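You operate a simulated robot arm through the tools that you are given. There is no shell and no other tool.

Carry out the task below with a simulated two-armed robot. There is one attempt and no reset: what you move stays moved.

TASK
Wipe the swarf beside the cable holes off, then fit each grommet in the hole that it fills.
Fine: purple pad back. What is to be rubbed or washed off counts as gone when no trace of it is left.

The check looks at the end state, three seconds after you hand in, the way a careful person would. Anything else that was tipped, shoved, dropped, spilled or broken makes it a failure.

THE ROBOT
Two 7-joint arms with three-finger grippers on one trunk, on a base that drives. Base frame: it is fixed to the floor where the robot stands at the start and does not move with it; the origin is under the middle of the robot, x ahead of it, y to its left, z up. Units: m, rad, N and s.
The left shoulder is at the start at [0.07, 0.165, 0.988], the right one opposite. With the tool pointing down near the work surface each hand reaches from about 0.34 to 0.86 m from the robot's upright axis, wherever it stands, measured 20 degrees to its own side. Places, roughly: cable hole [-1.7, -2.2, 0.9]; flat pad (8x6x4 cm) [-1.6, -1.9, 0.8]; grommet [-1.5, -2.5, 0.75]; swarf [-1.6, -2.2, 0.9]. Payload 3.91 kg a hand.
Tool frame (each hand has its own): the origin (TCP) lies between the finger pads and is the grasp point; the fingertips stand 0.03 m ahead of it; z points along the fingers, y is the line along which they close. Largest opening 0.116 m; the body of the gripper starts 0.073 m behind the TCP.
Orientation is told as [roll, pitch, yaw] about the base's x, y, z axes, in that order, counted from this pose: with the fingers straight down and closing along the base's y, the tool's x points along the base's -x, its y along +y and its z along -z.

THE INTERFACE
- The arms move only by the tool nudge_tool. It takes "left_commands", "right_commands" or both (then of equal length, played together; a hand with none holds still); each is one flat list of numbers, 7 for each row, row after row: the turn, a rotation vector about the base's x, y, z in rad, then the shift along the base's x, y, z in m, then the closure in counts, from 0 (fully open) to 255 (shut). In form: [rx, ry, rz, dx, dy, dz, grip, rx, ry, rz, dx, dy, dz, grip, ...]. A call has 1 to 20 rows; each row shifts and turns the commanded pose from where the row before left it. Rows are played at 5 a second. More than 0.05 m and 0.15 rad between two rows, or a gripper value outside its range, and nothing of the call is played. A pose out of reach is approached as far as the arm can. The call stops where the force on the tool passes 40 N (or 10 N more than at its start, if that is more) or the arm is blocked; 0.2 s more then pass. The fingers move at their own pace (about 0.153 m/s each) and stop on an object; they squeeze with about 44 N. The grip force told is the motor's: it shows also when the fingers shut on nothing. Time passes only in rows, and 0.2 s behind the last, so rows that do not move let the fingers close. It gives the time, the measured TCP pose, the force on the tool (base axes), the opening and the grip force at its end, in the units of the frame above (readings bear some noise), with the torque about the TCP (base axes, N m) and any sound that the robot's microphone picked up.
- Cameras (640 x 400 px; columns grow to the right, rows downward): "scene" is now at [0.1423, -0.0082, 1.3177]; the picture's right is [-0.07, -1.00, 0.00], its down [-0.47, 0.03, -0.88] and it looks along [0.88, -0.06, -0.47] (base axes); focal length 291 px, centre (320, 200). "left" rides on the left gripper at [0.075, 0.017, -0.088] in its tool frame; the picture's right is [-0.22, 0.97, 0.00], its down [-0.70, -0.16, -0.70] and it looks along [-0.68, -0.16, 0.71] (tool axes); focal length 247 px, centre (320, 200). "right" rides on the right gripper at [0.052, 0.056, -0.088] in its tool frame; the picture's right is [-0.73, 0.68, 0.00], its down [-0.49, -0.52, -0.70] and it looks along [-0.48, -0.51, 0.71] (tool axes); focal length 247 px, centre (320, 200). There is no depth. A picture from a camera that has moved, and an enlarged one, comes with that camera's place and axes in the base frame and with its lens.
- snapshot(camera): a new picture of that camera. No time passes.
- raise_lower(by): slides the trunk up (or, below 0, down) by that many m; the arms and the scene camera ride with it, the base frame stays. It gives what a move gives, with no picture.
- base_move(legs): drives the robot by 1 to 6 legs, each [ahead, left, turn to the left] in m, m and rad, along the robot's own axes; the way and the turn of a leg run together, so that a leg with both is an arc; at most 1.5 m and 3.142 rad a leg. The arms and the cameras ride along, it lands a little off, and it stops where it bumps. It gives what a move gives.
- aim_head(pan, tilt): turns the head with the scene camera to pan (to the left, within 1.501 rad either way) and tilt (down, from -0.506 to 1.204), counted from straight ahead of the robot. It gives what a move gives.
- inspect(camera, box): a new picture of the part [left, top, right, bottom] of that camera's present view, enlarged. No time passes.
- hand_in(): hands the job in; it is judged then, once.

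Places have to be worked out from the pictures, the camera data and where the tool is seen. Open the grippers and draw the arms clear of the work before you hand the job in, unless the task says otherwise.

The tools are called after "Request:" as name(argument=value, ...) on one line, values as JSON. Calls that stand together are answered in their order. nudge_tool: Moves the arms, as the interface text tells. Its arguments: {"type":"object","properties":{"left_commands":{"type":"array"},"right_commands":{"type":"array"}},"required":[]} The other tools are called the same way: raise_lower (by) slides the trunk up or down; base_move (legs) drives the base; aim_head (pan, tilt) turns the head that bears the scene camera; snapshot (camera) takes a picture; inspect (camera, box) takes an enlarged picture of a part of a camera's view; hand_in () hands the job in.

At the start:

```text
clock: 0.0
left_tcp_pos: [0.6611, 0.261, 1.0394]
left_tool_rot: [-0.002, -0.001, 0.0]
left_contact_force: [0.3, 0.2, 0.2]
left_wrist_torque: [-0.02, 0.02, -0.02]
left_width: 0.116
left_gripper_force: 0.1
right_tcp_pos: [0.4661, -0.2173, 1.0284]
right_tool_rot: [0.002, -0.003, 0.003]
right_contact_force: [-0.4, 0.4, -0.2]
right_wrist_torque: [-0.02, 0.0, -0.01]
right_width: 0.1161
right_gripper_force: 0.0
trunk travel left (down, up): [-0.525, 0.315]
robot x, y, heading: [-0.0036, 0.004, -0.002]
head pan, tilt: [-0.072, 0.494]
```

scene: 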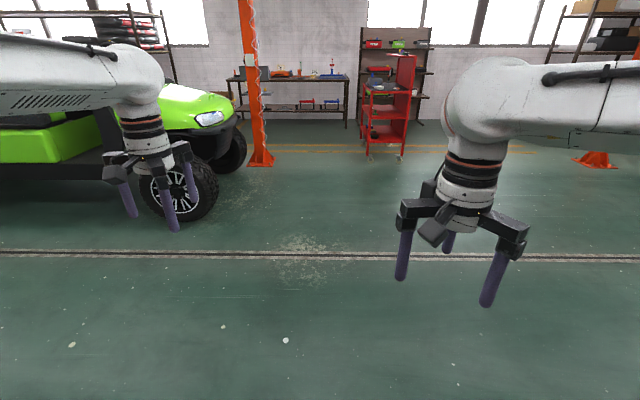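
right: 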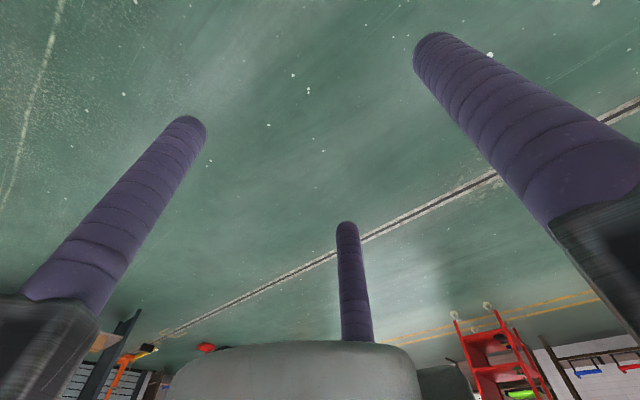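
left: 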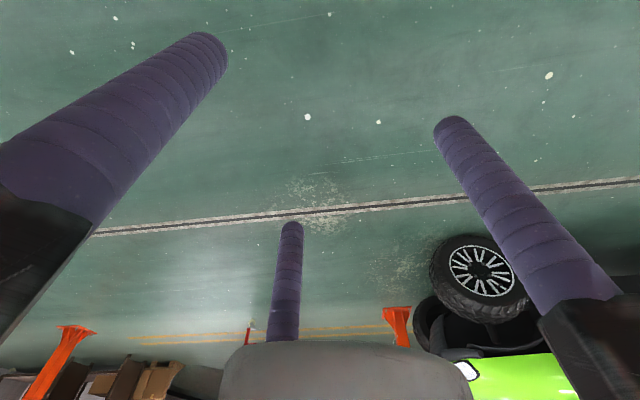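

The work lies behind me to the right (about -2.23 rad), so I turn the head right as far as it goes to see the area before driving.

Request:
aim_head(pan=-1.5, tilt=0.3)

Request:
snapshot(camera="scene")

```text
clock: 1.6
left_tcp_pos: [0.6615, 0.261, 1.0397]
left_tool_rot: [0.0, 0.0, 0.0]
left_contact_force: [-0.4, 0.4, -0.5]
left_wrist_torque: [0.0, 0.0, 0.03]
left_width: 0.1158
left_gripper_force: 0.1
right_tcp_pos: [0.4641, -0.2167, 1.0293]
right_tool_rot: [0.0, -0.003, 0.001]
right_contact_force: [-0.5, -0.2, 1.0]
right_wrist_torque: [0.0, 0.0, 0.0]
right_width: 0.1164
right_gripper_force: 0.1
trunk travel left (down, up): [-0.525, 0.315]
robot x, y, heading: [-0.0011, -0.0023, -0.0]
head pan, tilt: [-1.499, 0.3]
```

```text
taken
camera scene: at [0.0581, -0.0949, 1.3356], right [-1.0, -0.07, 0.0], down [-0.02, 0.29, -0.96], along [0.07, -0.95, -0.3], focal length 291 px, centre (320, 200)
```

scene: 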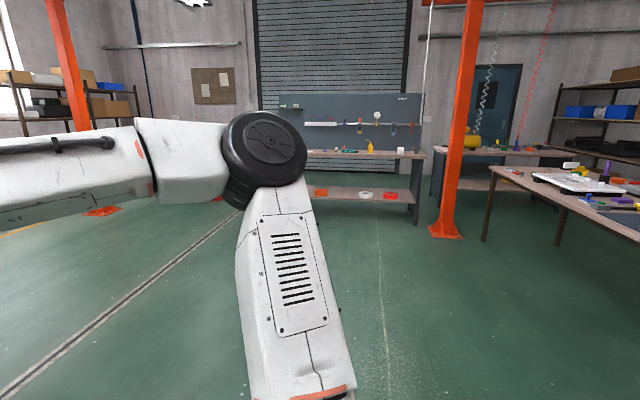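

A long workbench stands at the right: its near edge runs along about x=-1.35 from y=-3.1 to beyond y=-1.4. The floor between is free, so I drive sideways to y≈-2.2 and turn about to face -x, staying well away from the bench.

Request:
base_move(legs=[[0, -1.1, 0], [0, -1.1, 0], [0, 0, -1.57], [0, 0, -1.57]])

Request:
aim_head(pan=0, tilt=0.4)

Request:
snapshot(camera="scene")

```text
clock: 20.4
left_tcp_pos: [-0.5629, -2.5207, 1.0384]
left_tool_rot: [0.001, 0.0, -3.113]
left_contact_force: [0.9, -0.2, -0.7]
left_wrist_torque: [-0.03, -0.02, 0.03]
left_width: 0.1161
left_gripper_force: 0.1
right_tcp_pos: [-0.3837, -2.0361, 1.0285]
right_tool_rot: [0.003, -0.001, -3.109]
right_contact_force: [0.9, 0.1, 0.4]
right_wrist_torque: [-0.01, 0.02, 0.01]
right_width: 0.1159
right_gripper_force: 0.1
trunk travel left (down, up): [-0.525, 0.315]
robot x, y, heading: [0.087, -2.2379, -3.11]
head pan, tilt: [-1.499, 0.3]
```

```text
clock: 22.0
left_tcp_pos: [-0.564, -2.5195, 1.0387]
left_tool_rot: [0.0, 0.001, -3.111]
left_contact_force: [0.6, -0.6, -0.7]
left_wrist_torque: [-0.01, -0.01, -0.01]
left_width: 0.1161
left_gripper_force: 0.0
right_tcp_pos: [-0.3832, -2.0365, 1.0277]
right_tool_rot: [0.001, -0.002, -3.109]
right_contact_force: [-1.3, 0.9, 0.1]
right_wrist_torque: [0.01, 0.03, 0.01]
right_width: 0.1158
right_gripper_force: 0.0
trunk travel left (down, up): [-0.525, 0.315]
robot x, y, heading: [0.0871, -2.2391, -3.111]
head pan, tilt: [0.0, 0.4]
```

```text
taken
camera scene: at [-0.0534, -2.2455, 1.3264], right [-0.03, 1.0, 0.0], down [0.39, 0.01, -0.92], along [-0.92, -0.03, -0.39], focal length 291 px, centre (320, 200)
```

scene: 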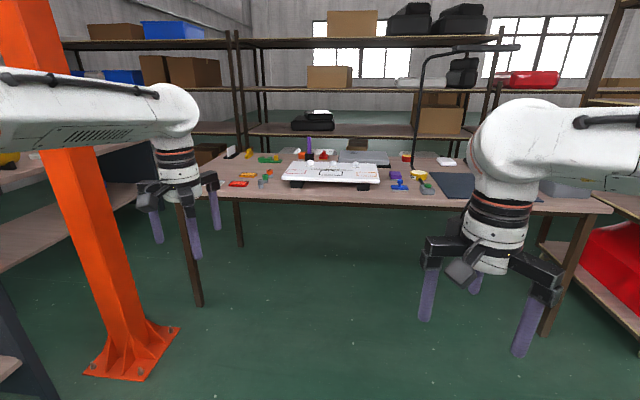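

The bench is now straight ahead, with a white raised box near its front at the middle. I look closer at the bench top.

Request:
inspect(camera="scene", box=[220, 125, 460, 225])

```text
2.67 times, centred on (340, 175) of scene
camera zoom: at [-0.0534, -2.2455, 1.3264], right [-0.03, 1.0, 0.0], down [0.39, 0.01, -0.92], along [-0.92, -0.03, -0.39], focal length 777 px, centre (267, 267)
```

zoom: 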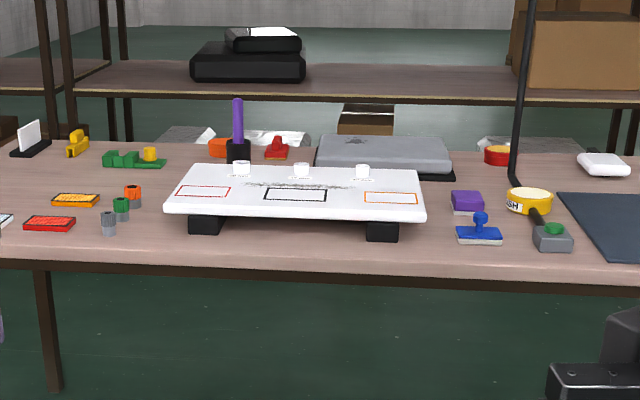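

There is a white raised panel with three sockets and dark swarf in front of them. Three small grommets (orange, green, grey) lie on the left, and the purple pad is right of the panel. I drive closer while staying short of the bench edge, and straighten the heading.

Request:
base_move(legs=[[0.8, 0, -0.03]])

Request:
aim_head(pan=0, tilt=0.55)

Request:
snapshot(camera="scene")

```text
clock: 26.3
left_tcp_pos: [-1.3654, -2.5098, 1.0386]
left_tool_rot: [-0.001, 0.0, 3.14]
left_contact_force: [0.0, 0.2, 0.6]
left_wrist_torque: [0.0, 0.0, -0.01]
left_width: 0.1159
left_gripper_force: 0.1
right_tcp_pos: [-1.1674, -2.0329, 1.0289]
right_tool_rot: [0.002, -0.001, 3.143]
right_contact_force: [0.3, 0.4, 0.2]
right_wrist_torque: [-0.03, -0.01, -0.02]
right_width: 0.116
right_gripper_force: 0.0
trunk travel left (down, up): [-0.525, 0.315]
robot x, y, heading: [-0.7035, -2.2514, 3.132]
head pan, tilt: [0.0, 0.4]
```

```text
clock: 27.0
left_tcp_pos: [-1.3637, -2.5086, 1.0397]
left_tool_rot: [0.0, -0.001, 3.139]
left_contact_force: [0.2, 0.0, 0.4]
left_wrist_torque: [-0.02, -0.01, -0.01]
left_width: 0.1159
left_gripper_force: 0.2
right_tcp_pos: [-1.1683, -2.0319, 1.0281]
right_tool_rot: [0.001, -0.002, 3.142]
right_contact_force: [0.9, -0.3, 0.1]
right_wrist_torque: [0.0, 0.04, 0.01]
right_width: 0.1164
right_gripper_force: 0.1
trunk travel left (down, up): [-0.525, 0.315]
robot x, y, heading: [-0.7051, -2.2489, 3.143]
head pan, tilt: [0.0, 0.55]
```

```text
taken
camera scene: at [-0.8427, -2.2518, 1.3127], right [0.0, 1.0, 0.0], down [0.52, 0.0, -0.85], along [-0.85, 0.0, -0.52], focal length 291 px, centre (320, 200)
```

scene: 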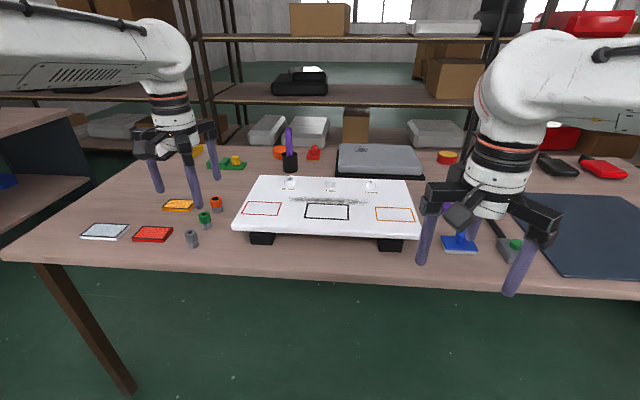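

I'm at x≈-0.705. I enlarge the panel and the grommets to see details.

Request:
inspect(camera="scene", box=[220, 160, 430, 260])

Request:
inspect(camera="scene", box=[60, 140, 240, 260])

Request:
inspect(camera="scene", box=[400, 140, 580, 290])

```text
3.05 times, centred on (325, 210) of scene
camera zoom: at [-0.8427, -2.2518, 1.3127], right [0.0, 1.0, 0.0], down [0.52, 0.0, -0.85], along [-0.85, 0.0, -0.52], focal length 888 px, centre (305, 170)
```

zoom: 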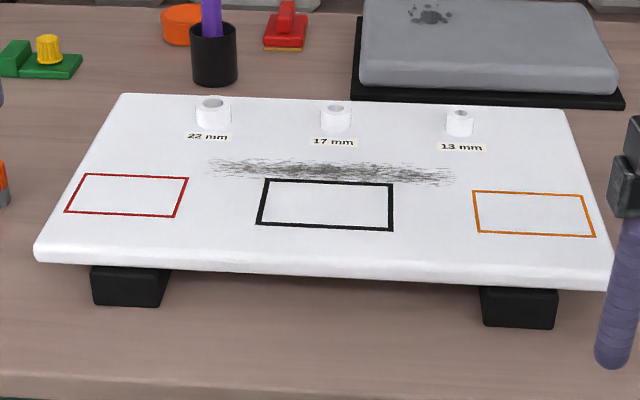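

```text
3.33 times, centred on (150, 200) of scene
camera zoom: at [-0.8427, -2.2518, 1.3127], right [0.0, 1.0, 0.0], down [0.52, 0.0, -0.85], along [-0.85, 0.0, -0.52], focal length 971 px, centre (887, 200)
```

zoom: 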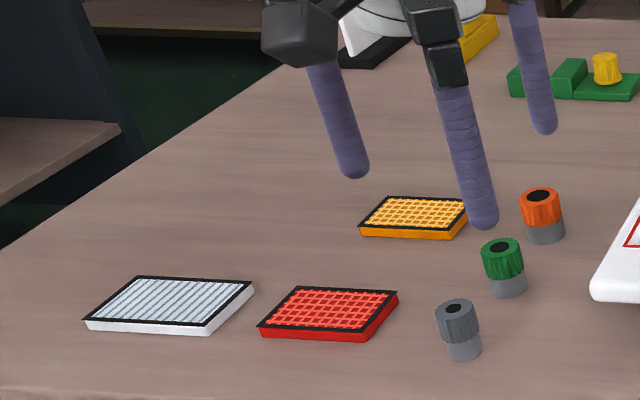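

```text
2.67 times, centred on (490, 215) of scene
camera zoom: at [-0.8427, -2.2518, 1.3127], right [0.0, 1.0, 0.0], down [0.52, 0.0, -0.85], along [-0.85, 0.0, -0.52], focal length 777 px, centre (-133, 160)
```

zoom: 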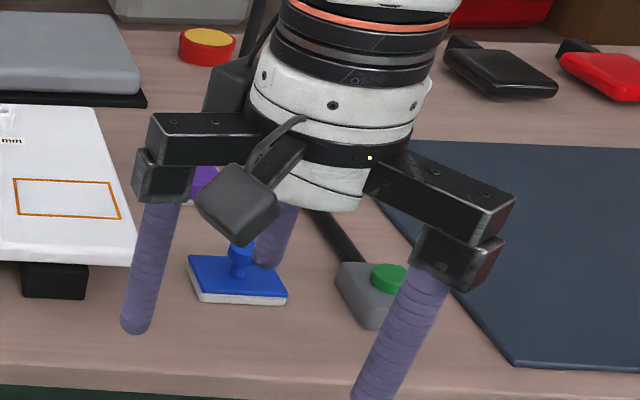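

The panel has three bosses labelled 22, 17 and 13 mm with swarf in front of them. The grommets stand upright at about y=-2.63, x between -1.53 and -1.72. I move up to about (-0.99, -2.29), where both hands can reach, and tilt the head down.

Request:
base_move(legs=[[0.28, 0.04, 0]])

Request:
aim_head(pan=0.0, tilt=0.85)

Request:
snapshot(camera="scene")

Request:
snapshot(camera="left")

Request:
snapshot(camera="right")

```text
clock: 28.9
left_tcp_pos: [-1.6356, -2.548, 1.0385]
left_tool_rot: [-0.001, 0.0, 3.137]
left_contact_force: [-0.1, -0.3, -1.3]
left_wrist_torque: [0.0, 0.03, 0.0]
left_width: 0.116
left_gripper_force: 0.0
right_tcp_pos: [-1.4387, -2.0726, 1.0281]
right_tool_rot: [0.0, -0.002, 3.141]
right_contact_force: [-0.2, -0.8, -0.1]
right_wrist_torque: [0.0, -0.01, -0.03]
right_width: 0.1165
right_gripper_force: 0.0
trunk travel left (down, up): [-0.525, 0.315]
robot x, y, heading: [-0.9733, -2.2937, 3.139]
head pan, tilt: [0.0, 0.55]
```

```text
clock: 29.7
left_tcp_pos: [-1.6354, -2.5474, 1.0395]
left_tool_rot: [0.0, 0.001, 3.138]
left_contact_force: [-0.1, 0.4, 0.6]
left_wrist_torque: [0.0, -0.01, -0.02]
left_width: 0.116
left_gripper_force: 0.1
right_tcp_pos: [-1.4385, -2.0716, 1.0279]
right_tool_rot: [0.0, -0.002, 3.14]
right_contact_force: [0.2, 0.2, 0.4]
right_wrist_torque: [0.0, -0.01, -0.03]
right_width: 0.1157
right_gripper_force: 0.0
trunk travel left (down, up): [-0.525, 0.315]
robot x, y, heading: [-0.9697, -2.2925, 3.136]
head pan, tilt: [0.0, 0.85]
```

```text
taken
camera scene: at [-1.1011, -2.2914, 1.2873], right [0.0, 1.0, 0.0], down [0.75, 0.0, -0.66], along [-0.66, 0.0, -0.75], focal length 291 px, centre (320, 200)
```

scene: 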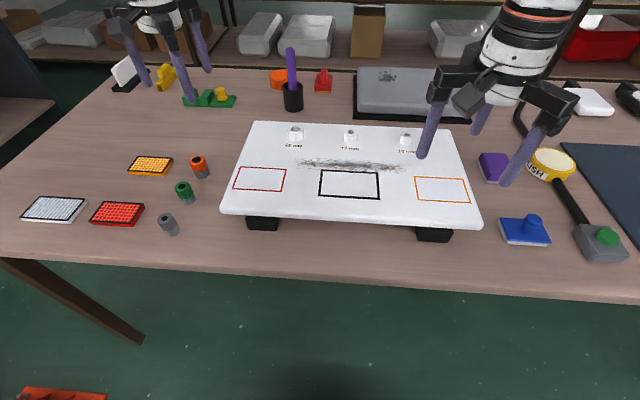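

```text
taken
camera left: at [-1.559, -2.5649, 1.1271], right [-0.23, -0.97, 0.0], down [-0.69, 0.16, 0.7], along [-0.68, 0.16, -0.71], focal length 247 px, centre (320, 200)
```

left: 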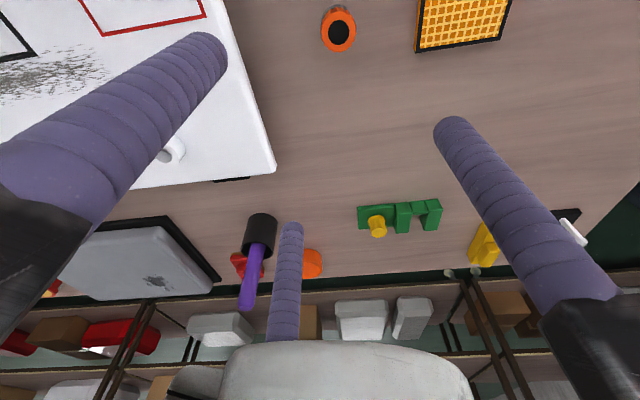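

```text
taken
camera right: at [-1.3872, -2.128, 1.1152], right [-0.73, -0.68, 0.0], down [-0.48, 0.52, 0.7], along [-0.48, 0.51, -0.71], focal length 247 px, centre (320, 200)
```

right: 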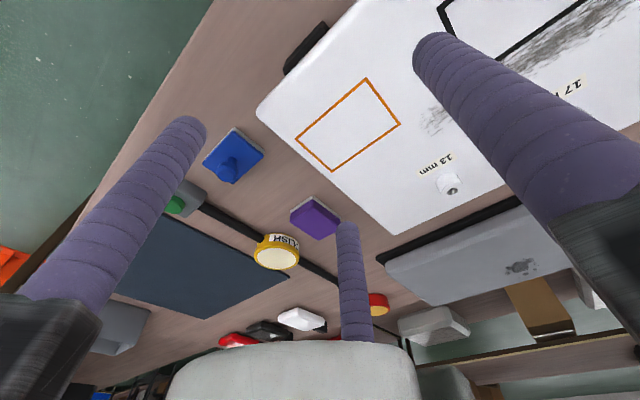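

The hands look three-jawed in the pictures (jaws about 120° apart), though they are described as two-fingered. I half close the left gripper in free air to see how the jaws move.

Request:
nudge_tool(left_commands=[0, 0, 0, 0, 0, 0, 180, 0, 0, 0, 0, 0, 0, 180, 0, 0, 0, 0, 0, 0, 180, 0, 0, 0, 0, 0, 0, 180])

Request:
snapshot(camera="left")

Request:
inspect(camera="scene", box=[90, 0, 230, 110])

```text
clock: 30.7
left_tcp_pos: [-1.6363, -2.5474, 1.0396]
left_tool_rot: [-0.002, 0.001, 3.14]
left_contact_force: [-0.2, 0.0, 0.8]
left_wrist_torque: [0.0, 0.01, 0.01]
left_width: 0.0341
left_gripper_force: 0.0
right_tcp_pos: [-1.4379, -2.0716, 1.0284]
right_tool_rot: [0.002, -0.003, 3.141]
right_contact_force: [0.0, -0.2, -0.1]
right_wrist_torque: [-0.01, -0.02, -0.01]
right_width: 0.1161
right_gripper_force: 0.0
trunk travel left (down, up): [-0.525, 0.315]
robot x, y, heading: [-0.9755, -2.2898, 3.135]
head pan, tilt: [0.0, 0.85]
```

```text
taken
camera left: at [-1.5593, -2.565, 1.127], right [-0.23, -0.97, 0.0], down [-0.7, 0.16, 0.7], along [-0.68, 0.16, -0.71], focal length 247 px, centre (320, 200)
```

left: 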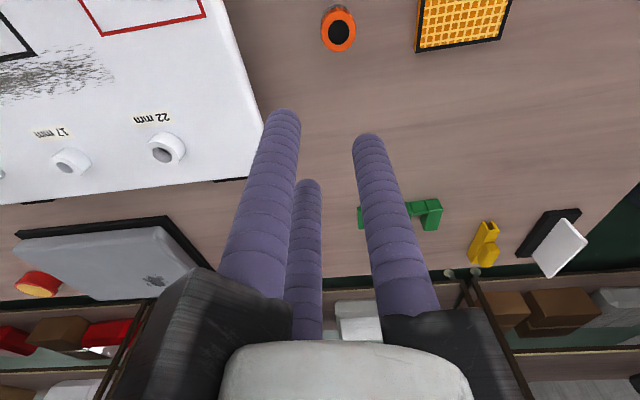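

```text
3.64 times, centred on (160, 55) of scene
camera zoom: at [-1.1014, -2.2915, 1.2872], right [0.0, 1.0, 0.0], down [0.75, 0.0, -0.66], along [-0.66, 0.0, -0.75], focal length 1059 px, centre (902, 727)
```

zoom: 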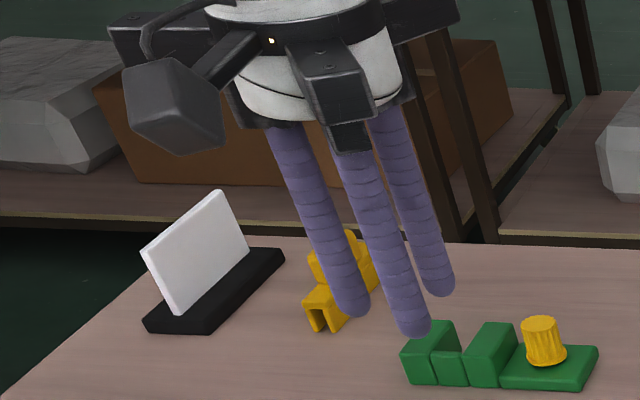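

All three jaws move radially in the picture, and the reading follows 0.116·(1−n/255). I look closer at the purple pad through the right-hand camera and at the grommets and panel from the head camera.

Request:
inspect(camera="right", box=[180, 110, 360, 290])

Request:
inspect(camera="scene", box=[130, 140, 230, 250])

Request:
inspect(camera="scene", box=[460, 110, 640, 270])

Request:
inspect(camera="scene", box=[215, 110, 485, 250])

```text
2.22 times, centred on (270, 200) of right
camera zoom: at [-1.3875, -2.128, 1.1151], right [-0.73, -0.68, 0.0], down [-0.48, 0.52, 0.7], along [-0.48, 0.51, -0.71], focal length 549 px, centre (431, 200)
```

zoom: 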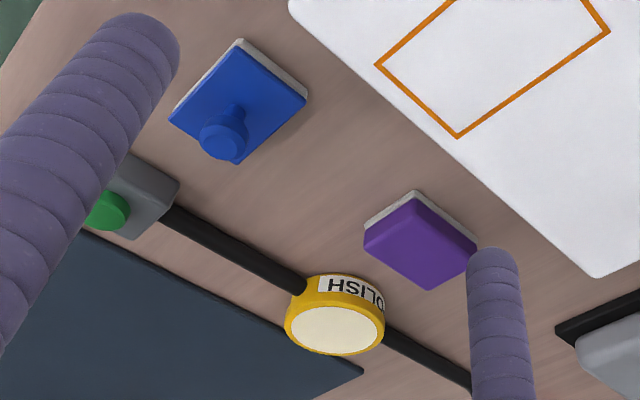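

```text
3.64 times, centred on (180, 195) of scene
camera zoom: at [-1.1014, -2.2915, 1.2872], right [0.0, 1.0, 0.0], down [0.75, 0.0, -0.66], along [-0.66, 0.0, -0.75], focal length 1059 px, centre (829, 218)
```

zoom: 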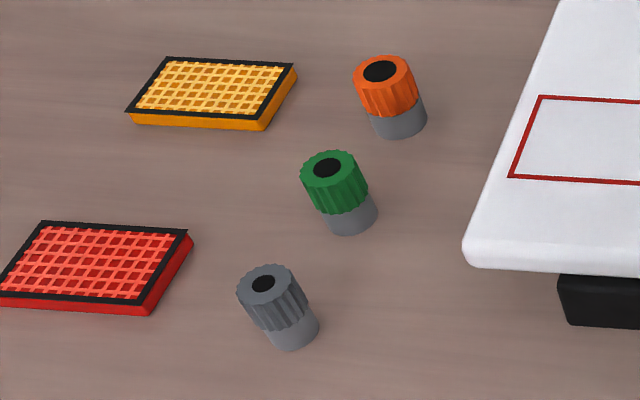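

```text
2.50 times, centred on (550, 190) of scene
camera zoom: at [-1.1014, -2.2915, 1.2872], right [0.0, 1.0, 0.0], down [0.75, 0.0, -0.66], along [-0.66, 0.0, -0.75], focal length 728 px, centre (-255, 225)
```

zoom: 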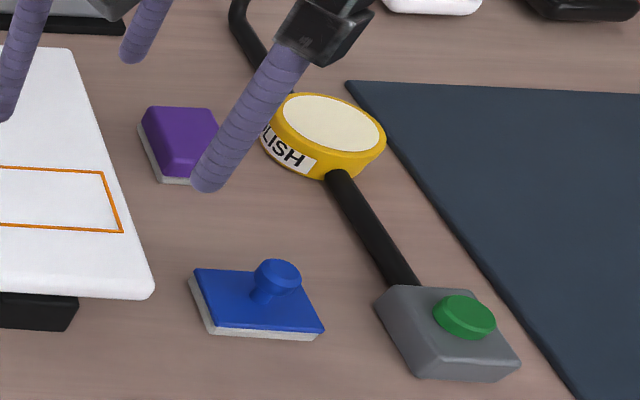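

```text
2.37 times, centred on (350, 180) of scene
camera zoom: at [-1.1014, -2.2915, 1.2872], right [0.0, 1.0, 0.0], down [0.75, 0.0, -0.66], along [-0.66, 0.0, -0.75], focal length 690 px, centre (249, 247)
```

zoom: 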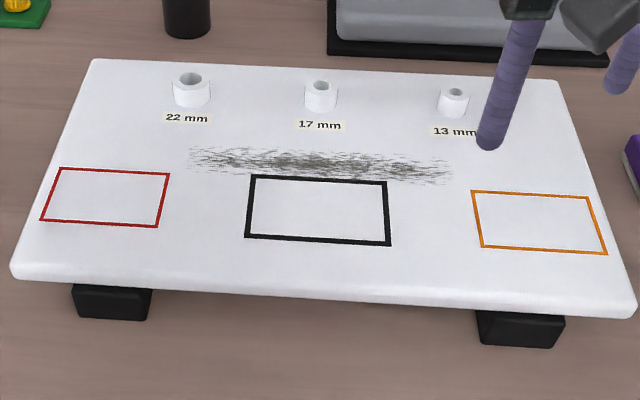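

The grommets look like a knurled coloured head on a smooth grey body. I enlarge them more strongly to compare their sizes with the bores.

Request:
inspect(camera="scene", box=[180, 148, 220, 186])

Request:
inspect(camera="scene", box=[165, 172, 205, 210])

Request:
inspect(camera="scene", box=[150, 204, 190, 242])

Request:
inspect(camera="scene", box=[280, 115, 420, 180])

```text
10.53 times, centred on (200, 167) of scene
camera zoom: at [-1.1014, -2.2915, 1.2872], right [0.0, 1.0, 0.0], down [0.75, 0.0, -0.66], along [-0.66, 0.0, -0.75], focal length 3066 px, centre (1583, 547)
```

zoom: 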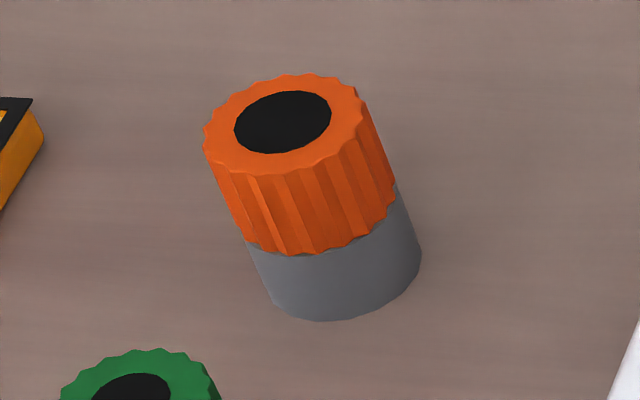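

```text
10.53 times, centred on (185, 191) of scene
camera zoom: at [-1.1014, -2.2915, 1.2872], right [0.0, 1.0, 0.0], down [0.75, 0.0, -0.66], along [-0.66, 0.0, -0.75], focal length 3066 px, centre (1741, 295)
```

zoom: 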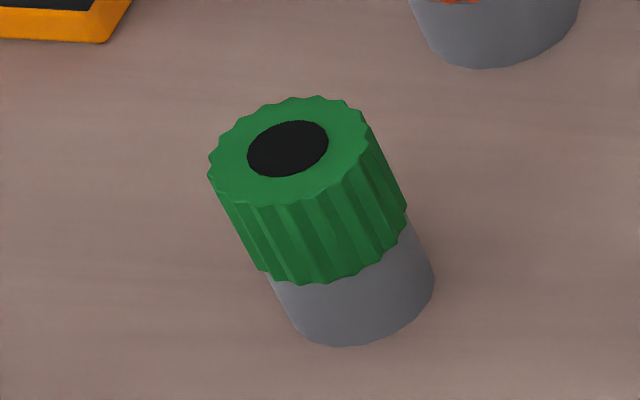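

```text
10.53 times, centred on (170, 223) of scene
camera zoom: at [-1.1014, -2.2915, 1.2872], right [0.0, 1.0, 0.0], down [0.75, 0.0, -0.66], along [-0.66, 0.0, -0.75], focal length 3066 px, centre (1899, -42)
```

zoom: 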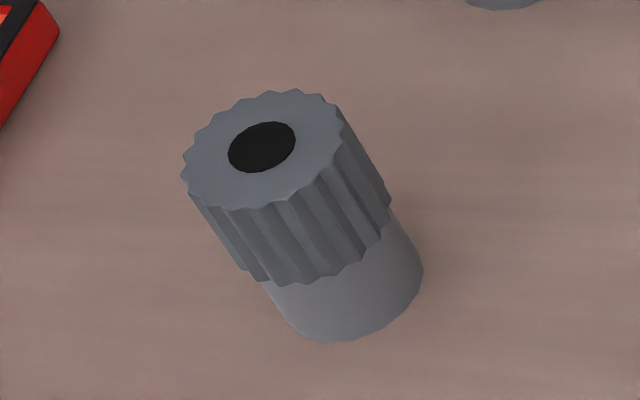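

```text
4.57 times, centred on (350, 148) of scene
camera zoom: at [-1.1014, -2.2915, 1.2872], right [0.0, 1.0, 0.0], down [0.75, 0.0, -0.66], along [-0.66, 0.0, -0.75], focal length 1331 px, centre (183, 440)
```

zoom: 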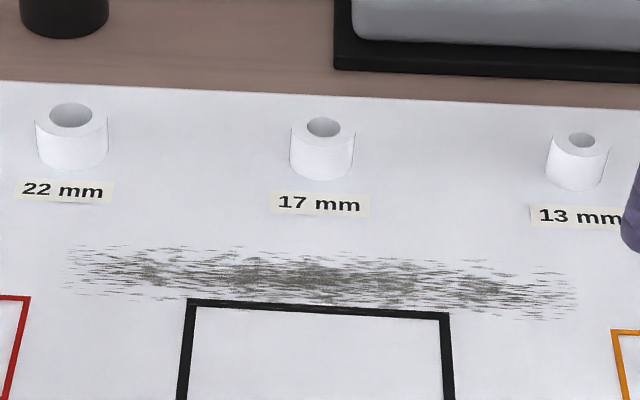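

The black discs come out at about 22, 17 and 12.5 mm, so orange→22, green→17 and grey→13. The grey lower parts look like stands the size of the bosses. Triangulation puts the bench top at z≈0.80; I now enlarge the left-hand view to locate the bosses more precisely.

Request:
inspect(camera="left", box=[0, 80, 220, 220])

Request:
inspect(camera="left", box=[290, 0, 390, 62])

Request:
inspect(camera="right", box=[240, 0, 640, 250])

```text
2.86 times, centred on (110, 150) of left
camera zoom: at [-1.5593, -2.565, 1.127], right [-0.23, -0.97, 0.0], down [-0.7, 0.16, 0.7], along [-0.68, 0.16, -0.71], focal length 706 px, centre (920, 343)
```

zoom: 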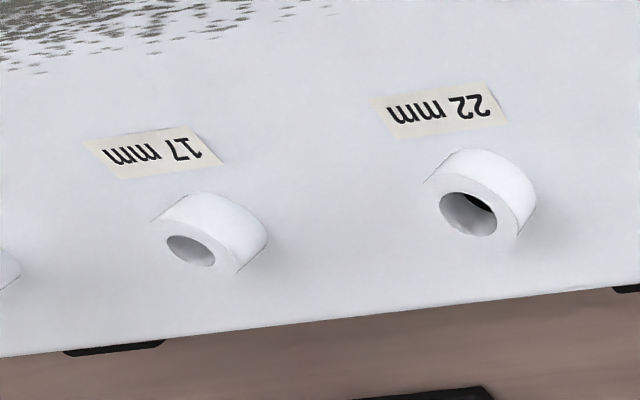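

```text
6.40 times, centred on (340, 31) of left
camera zoom: at [-1.5593, -2.565, 1.127], right [-0.23, -0.97, 0.0], down [-0.7, 0.16, 0.7], along [-0.68, 0.16, -0.71], focal length 1581 px, centre (192, 1282)
```

zoom: 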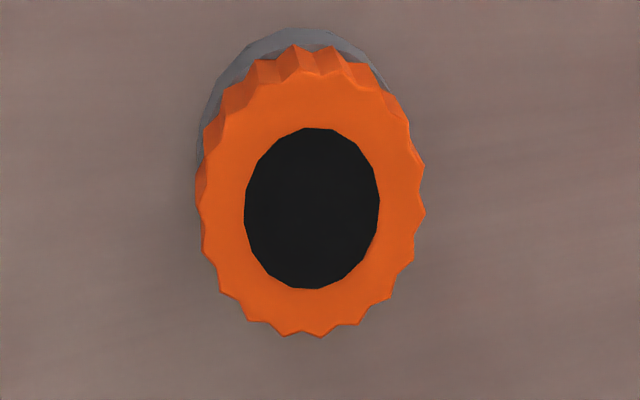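

```text
1.60 times, centred on (440, 125) of right
camera zoom: at [-1.3875, -2.128, 1.1151], right [-0.73, -0.68, 0.0], down [-0.48, 0.52, 0.7], along [-0.48, 0.51, -0.71], focal length 395 px, centre (128, 320)
```

zoom: 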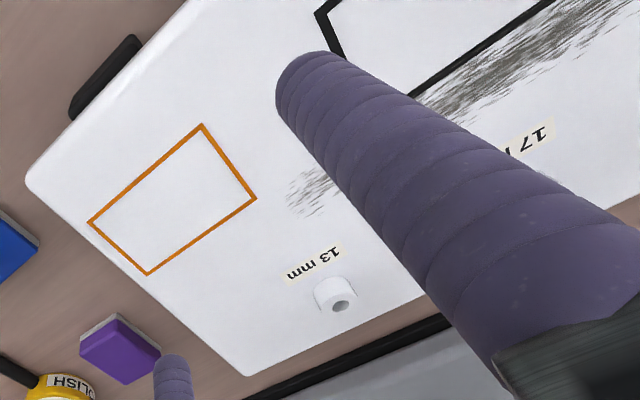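

Boss tops triangulate to about (-1.681,-2.346), (-1.671,-2.217) and (-1.659,-2.087) at z≈0.881, with the panel surface near z≈0.856. Now I enlarge the purple pad in both cameras to get its pose.

Request:
inspect(camera="scene", box=[465, 135, 545, 195])

Request:
inspect(camera="right", box=[275, 180, 355, 250])

```text
6.67 times, centred on (505, 165) of scene
camera zoom: at [-1.1014, -2.2915, 1.2872], right [0.0, 1.0, 0.0], down [0.75, 0.0, -0.66], along [-0.66, 0.0, -0.75], focal length 1942 px, centre (-913, 433)
```

zoom: 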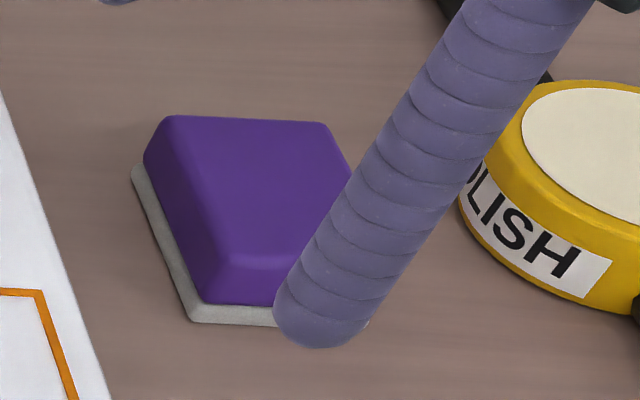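

```text
5.71 times, centred on (315, 215) of right
camera zoom: at [-1.3875, -2.128, 1.1151], right [-0.73, -0.68, 0.0], down [-0.48, 0.52, 0.7], along [-0.48, 0.51, -0.71], focal length 1411 px, centre (349, 114)
```

zoom: 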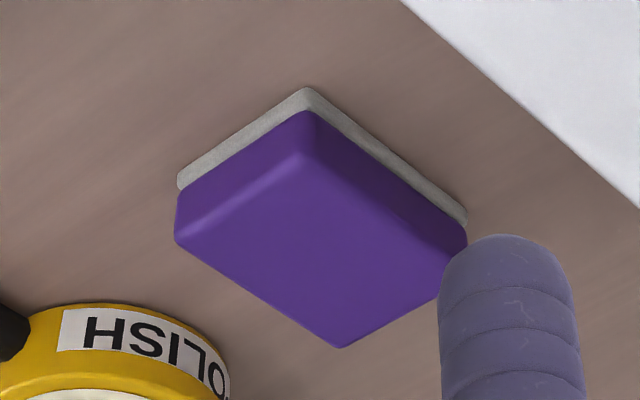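

The pad's corners agree in both cameras: centre about (-1.618,-1.868), 8 cm along x, turned about -0.07 rad, base at z=0.80. The POLISH tin is about 5.8 cm to its right, so I partly close the right gripper to 0.099 m and move it above the pad.

Request:
nudge_tool(right_commands=[0, 0, -0.01, -0.03, 0.034, -0.013, 37, 0, 0, -0.01, -0.03, 0.034, -0.013, 37, 0, 0, -0.01, -0.03, 0.034, -0.013, 37, 0, 0, -0.01, -0.03, 0.034, -0.013, 37, 0, 0, -0.01, -0.03, 0.034, -0.013, 37, 0, 0, -0.015, -0.0295, 0.0336, -0.013, 37, 0, 0, 0, 0, 0, 0, 37, 0, 0, 0, 0, 0, 0, 37])

Request:
snapshot(camera="scene")

Request:
snapshot(camera="right")

```text
clock: 32.5
left_tcp_pos: [-1.6367, -2.5486, 1.0378]
left_tool_rot: [0.0, 0.001, 3.139]
left_contact_force: [0.1, 0.4, -0.2]
left_wrist_torque: [-0.03, -0.04, 0.01]
left_width: 0.0339
left_gripper_force: 0.1
right_tcp_pos: [-1.6191, -1.8686, 0.9484]
right_tool_rot: [0.003, 0.001, 3.074]
right_contact_force: [0.6, -0.3, -0.8]
right_wrist_torque: [0.02, 0.01, -0.01]
right_width: 0.0993
right_gripper_force: 0.0
trunk travel left (down, up): [-0.525, 0.315]
robot x, y, heading: [-0.9726, -2.291, 3.141]
head pan, tilt: [0.0, 0.85]
```

```text
taken
camera scene: at [-1.102, -2.2912, 1.2871], right [0.0, 1.0, 0.0], down [0.75, 0.0, -0.66], along [-0.66, 0.0, -0.75], focal length 291 px, centre (320, 200)
```

scene: 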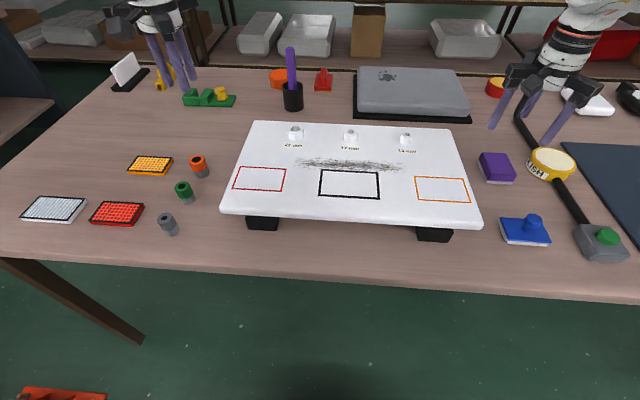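

```text
taken
camera right: at [-1.5717, -1.929, 1.0357], right [-0.78, -0.63, 0.0], down [-0.45, 0.56, 0.7], along [-0.44, 0.54, -0.71], focal length 247 px, centre (320, 200)
```

right: 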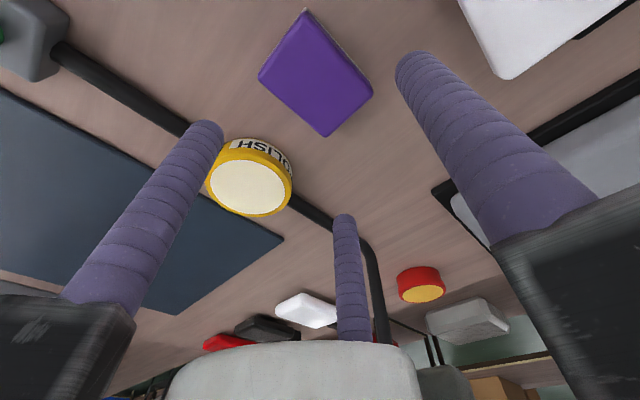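

The hand is above the pad at z=0.948. I enlarge the pad, now unobstructed, to refine its pose before descending.

Request:
inspect(camera="scene", box=[470, 140, 530, 195])

Request:
inspect(camera="right", box=[240, 0, 400, 150])

```text
7.27 times, centred on (500, 168) of scene
camera zoom: at [-1.102, -2.2912, 1.2871], right [0.0, 1.0, 0.0], down [0.75, 0.0, -0.66], along [-0.66, 0.0, -0.75], focal length 2118 px, centre (-989, 436)
```

zoom: 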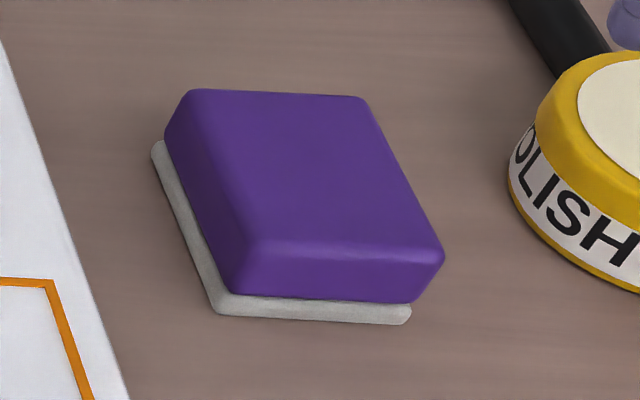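

```text
2.67 times, centred on (320, 75) of right
camera zoom: at [-1.5717, -1.929, 1.0357], right [-0.78, -0.63, 0.0], down [-0.45, 0.56, 0.7], along [-0.44, 0.54, -0.71], focal length 659 px, centre (320, 533)
```

zoom: 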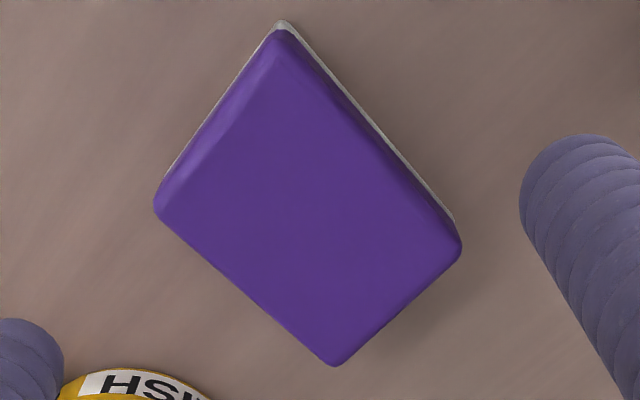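

The pad centre refines to (-1.619,-1.867), yaw -0.07, and the hand is right above it. I descend so that the fingertips stop about 1 cm above the bench.

Request:
nudge_tool(right_commands=[0, 0, 0, 0, 0.001, -0.03, 37, 0, 0, 0, 0, 0, -0.03, 37, 0, 0, 0, 0, 0, -0.02, 37, 0, 0, 0, 0, 0, -0.015, 37, 0, 0, 0, 0, 0, -0.013, 37, 0, 0, 0, 0, 0, 0, 37])

Request:
snapshot(camera="scene")

Request:
snapshot(camera="right")

```text
clock: 33.9
left_tcp_pos: [-1.6345, -2.5488, 1.0395]
left_tool_rot: [0.0, -0.001, 3.136]
left_contact_force: [0.9, 1.2, -0.3]
left_wrist_torque: [0.0, 0.01, -0.03]
left_width: 0.0339
left_gripper_force: 0.2
right_tcp_pos: [-1.6185, -1.8667, 0.841]
right_tool_rot: [0.001, -0.001, 3.075]
right_contact_force: [0.0, -0.1, 0.1]
right_wrist_torque: [0.01, 0.0, -0.01]
right_width: 0.0993
right_gripper_force: 0.2
trunk travel left (down, up): [-0.525, 0.315]
robot x, y, heading: [-0.9755, -2.2907, 3.144]
head pan, tilt: [0.0, 0.85]
```

```text
taken
camera scene: at [-1.101, -2.2916, 1.2873], right [0.0, 1.0, 0.0], down [0.75, 0.0, -0.66], along [-0.66, 0.0, -0.75], focal length 291 px, centre (320, 200)
```

scene: 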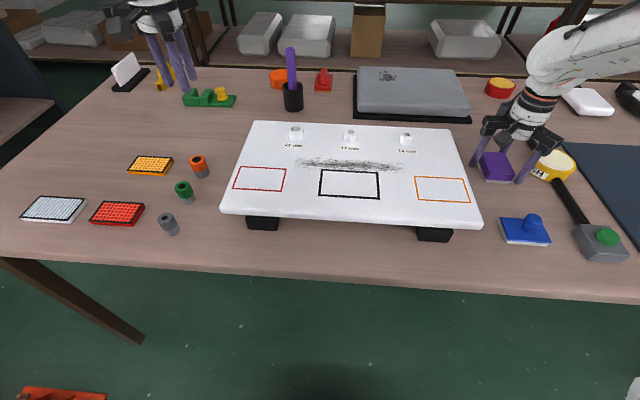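

```text
taken
camera right: at [-1.5718, -1.9265, 0.9283], right [-0.78, -0.63, 0.0], down [-0.45, 0.55, 0.7], along [-0.44, 0.54, -0.71], focal length 247 px, centre (320, 200)
```

right: 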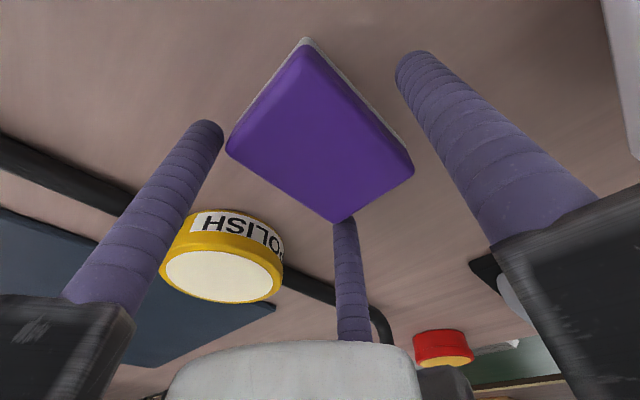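

No contact force, and the jaws stand around the pad. I close slowly to see where the fingers stop (0.06 m would confirm the two-finger grip across the pad).

Request:
nudge_tool(right_commands=[0, 0, 0, 0, 0, 0, 70, 0, 0, 0, 0, 0, 0, 90, 0, 0, 0, 0, 0, 0, 105, 0, 0, 0, 0, 0, 0, 115, 0, 0, 0, 0, 0, 0, 125, 0, 0, 0, 0, 0, 0, 135, 0, 0, 0, 0, 0, 0, 135])

Request:
snapshot(camera="right")

Request:
inspect(camera="scene", box=[450, 90, 600, 210])

```text
clock: 35.5
left_tcp_pos: [-1.6357, -2.5479, 1.0391]
left_tool_rot: [-0.001, -0.002, 3.139]
left_contact_force: [0.4, 0.3, 0.7]
left_wrist_torque: [0.0, 0.0, 0.02]
left_width: 0.034
left_gripper_force: 0.1
right_tcp_pos: [-1.6191, -1.8664, 0.8418]
right_tool_rot: [0.003, -0.003, 3.076]
right_contact_force: [0.2, -0.9, 0.0]
right_wrist_torque: [0.0, -0.01, -0.03]
right_width: 0.0826
right_gripper_force: 43.8
trunk travel left (down, up): [-0.525, 0.315]
robot x, y, heading: [-0.9741, -2.2905, 3.139]
head pan, tilt: [0.0, 0.85]
```

```text
taken
camera right: at [-1.5723, -1.9262, 0.9282], right [-0.78, -0.63, 0.0], down [-0.45, 0.56, 0.7], along [-0.44, 0.54, -0.71], focal length 247 px, centre (320, 200)
```

right: 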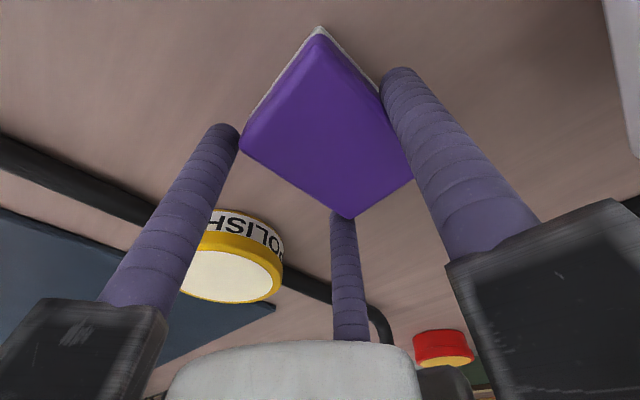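

```text
3.33 times, centred on (525, 150) of scene
camera zoom: at [-1.1015, -2.2914, 1.2872], right [0.0, 1.0, 0.0], down [0.75, 0.0, -0.66], along [-0.66, 0.0, -0.75], focal length 971 px, centre (-363, 367)
```

zoom: 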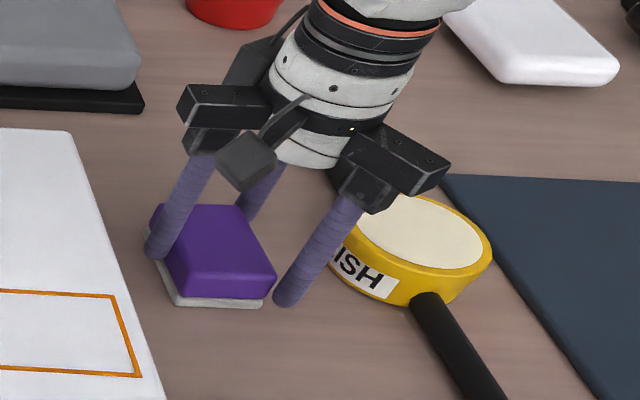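

The fingers stopped at 0.083 m with 44 N, so the three jaws are real. The pad was nudged about 1.2 cm toward -y and is now clamped at one side and two corners. I lift it straight up while drawing the left hand back out of the way, then check the grip.

Request:
nudge_tool(left_commands=[0, 0, 0, 0.04, -0.025, 0, 180, 0, 0, 0, 0.04, -0.025, 0, 180, 0, 0, 0, 0.04, -0.025, 0, 180, 0, 0, 0, 0.04, -0.025, 0, 180, 0, 0, 0, 0.04, -0.025, 0, 180, 0, 0, 0, 0.04, -0.025, 0, 180, 0, 0, 0, 0, 0, 0, 180], right_commands=[0, 0, 0, 0, 0, 0, 160, 0, 0, 0, 0, 0, 0.01, 160, 0, 0, 0, 0, 0, 0.02, 160, 0, 0, 0, 0, 0, 0.03, 160, 0, 0, 0, 0, 0, 0.03, 160, 0, 0, 0, 0, 0, 0.03, 160, 0, 0, 0, 0, 0, 0, 160])

Request:
snapshot(camera="right")

Request:
snapshot(camera="scene")

Request:
inspect(camera="scene", box=[450, 60, 600, 200])

```text
clock: 37.1
left_tcp_pos: [-1.3958, -2.7027, 1.0388]
left_tool_rot: [0.004, 0.002, 3.138]
left_contact_force: [0.9, -3.0, -2.3]
left_wrist_torque: [0.32, 0.04, -0.01]
left_width: 0.0341
left_gripper_force: 0.0
right_tcp_pos: [-1.6175, -1.8689, 0.9641]
right_tool_rot: [0.001, 0.0, 3.074]
right_contact_force: [0.3, 0.0, -0.8]
right_wrist_torque: [-0.06, -0.04, 0.0]
right_width: 0.0826
right_gripper_force: 44.3
trunk travel left (down, up): [-0.525, 0.315]
robot x, y, heading: [-0.9709, -2.2878, 3.143]
head pan, tilt: [0.0, 0.85]
```

```text
taken
camera right: at [-1.5708, -1.9297, 1.0501], right [-0.78, -0.63, 0.0], down [-0.45, 0.55, 0.7], along [-0.44, 0.54, -0.71], focal length 247 px, centre (320, 200)
```

right: 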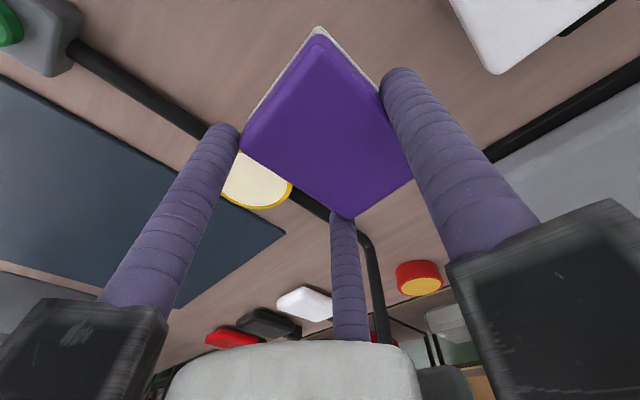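

```text
taken
camera scene: at [-1.1025, -2.2933, 1.2869], right [0.0, 1.0, 0.0], down [0.75, 0.0, -0.66], along [-0.66, 0.0, -0.75], focal length 291 px, centre (320, 200)
```

scene: 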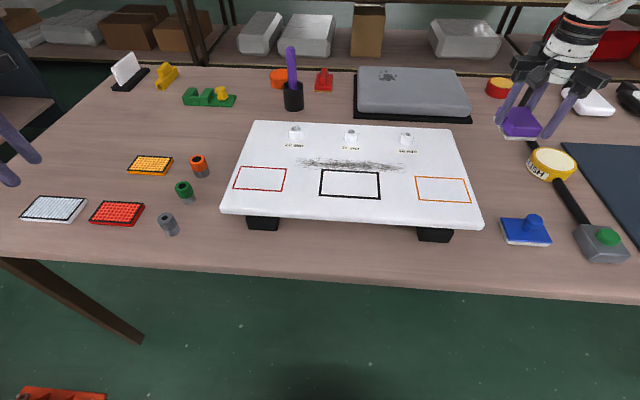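

```text
2.86 times, centred on (525, 130) of scene
camera zoom: at [-1.1025, -2.2933, 1.2869], right [0.0, 1.0, 0.0], down [0.75, 0.0, -0.66], along [-0.66, 0.0, -0.75], focal length 832 px, centre (-266, 400)
```

zoom: 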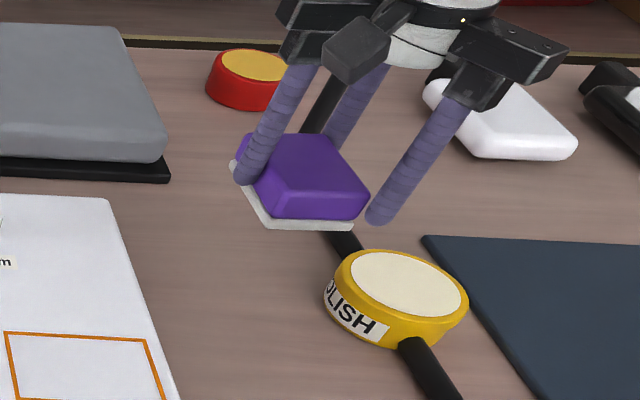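

The pad is held firmly and level. I enlarge the hand view to record where the pad sits relative to the tool, for putting it back later.

Request:
inspect(camera="right", box=[220, 10, 430, 230])

```text
1.82 times, centred on (325, 120) of right
camera zoom: at [-1.5708, -1.9297, 1.0501], right [-0.78, -0.63, 0.0], down [-0.45, 0.55, 0.7], along [-0.44, 0.54, -0.71], focal length 449 px, centre (311, 346)
```

zoom: 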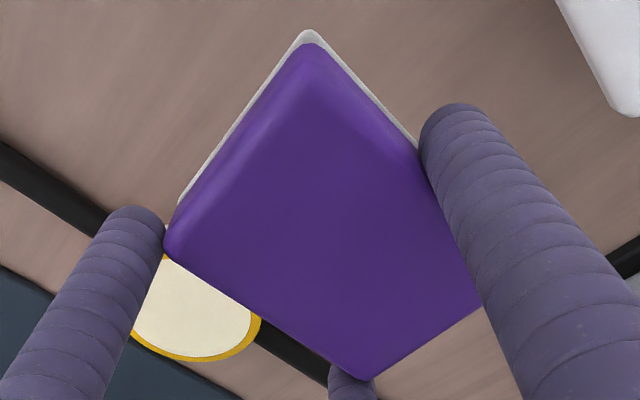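

Pad centre is at about (-0.001, 0.0105) in the tool frame. I carry it over the panel to the right end of the swarf and lower it to just above the panel.

Request:
nudge_tool(right_commands=[0, 0, 0, 0.01, -0.036, 0, 160, 0, 0, 0, 0.01, -0.036, 0, 160, 0, 0, 0, 0.01, -0.036, 0, 160, 0, 0, 0, 0.01, -0.036, 0, 160, 0, 0, 0, 0.01, -0.037, 0, 160, 0, 0, -0.01, 0, 0, -0.02, 160, 0, 0, 0, 0, 0, -0.02, 160, 0, 0, 0, 0, 0, -0.015, 160, 0, 0, 0, 0, 0, 0, 160])

Request:
snapshot(camera="scene")

Request:
inspect(camera="scene", box=[280, 90, 490, 230])

Request:
snapshot(camera="right")

```text
clock: 39.1
left_tcp_pos: [-1.3938, -2.7023, 1.0387]
left_tool_rot: [0.001, 0.0, 3.137]
left_contact_force: [0.3, 0.1, 0.9]
left_wrist_torque: [0.03, 0.06, -0.01]
left_width: 0.0343
left_gripper_force: 0.1
right_tcp_pos: [-1.5657, -2.0473, 0.9067]
right_tool_rot: [0.0, -0.001, 3.064]
right_contact_force: [0.3, 0.7, -1.0]
right_wrist_torque: [0.01, 0.02, 0.02]
right_width: 0.0828
right_gripper_force: 44.4
trunk travel left (down, up): [-0.525, 0.315]
robot x, y, heading: [-0.9724, -2.2886, 3.14]
head pan, tilt: [0.0, 0.85]
```

```text
taken
camera scene: at [-1.1011, -2.2917, 1.2873], right [0.0, 1.0, 0.0], down [0.75, 0.0, -0.66], along [-0.66, 0.0, -0.75], focal length 291 px, centre (320, 200)
```

scene: 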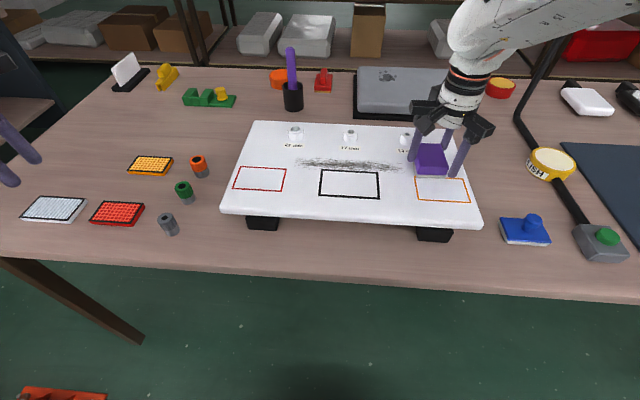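

```text
2.86 times, centred on (385, 160) of scene
camera zoom: at [-1.1011, -2.2917, 1.2873], right [0.0, 1.0, 0.0], down [0.75, 0.0, -0.66], along [-0.66, 0.0, -0.75], focal length 832 px, centre (134, 314)
```

zoom: 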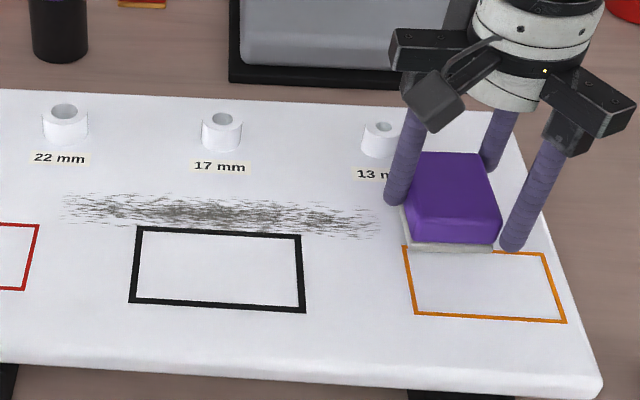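

```text
taken
camera right: at [-1.5199, -2.1076, 0.9934], right [-0.78, -0.62, 0.0], down [-0.44, 0.56, 0.7], along [-0.44, 0.55, -0.71], focal length 247 px, centre (320, 200)
```

right: 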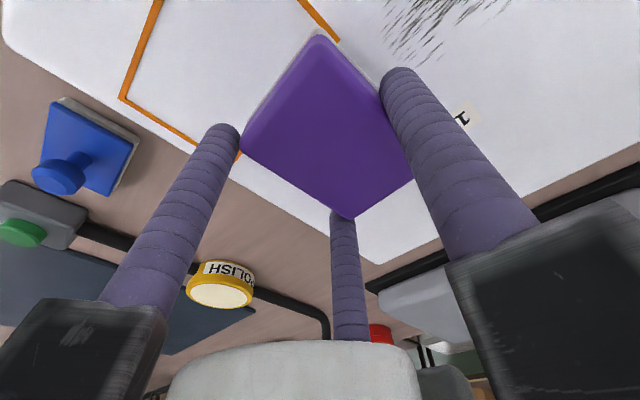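

The pad hovers about 1 cm over the panel just right of the swarf, clear of the 13 mm boss. I lower it in small steps until contact shows.

Request:
nudge_tool(right_commands=[0, 0, 0, 0, 0, -0.003, 160, 0, 0, 0, 0, 0, -0.003, 160, 0, 0, 0, 0, 0, 0, 160])

```text
clock: 39.9
left_tcp_pos: [-1.3949, -2.7018, 1.0395]
left_tool_rot: [0.002, 0.0, 3.137]
left_contact_force: [-0.1, -1.0, -0.1]
left_wrist_torque: [0.02, 0.01, 0.04]
left_width: 0.0342
left_gripper_force: 0.1
right_tcp_pos: [-1.5665, -2.0486, 0.9012]
right_tool_rot: [0.002, -0.002, 3.066]
right_contact_force: [0.6, -0.2, -0.1]
right_wrist_torque: [0.01, -0.01, 0.02]
right_width: 0.0826
right_gripper_force: 43.9
trunk travel left (down, up): [-0.525, 0.315]
robot x, y, heading: [-0.9749, -2.2899, 3.136]
head pan, tilt: [0.0, 0.85]
```

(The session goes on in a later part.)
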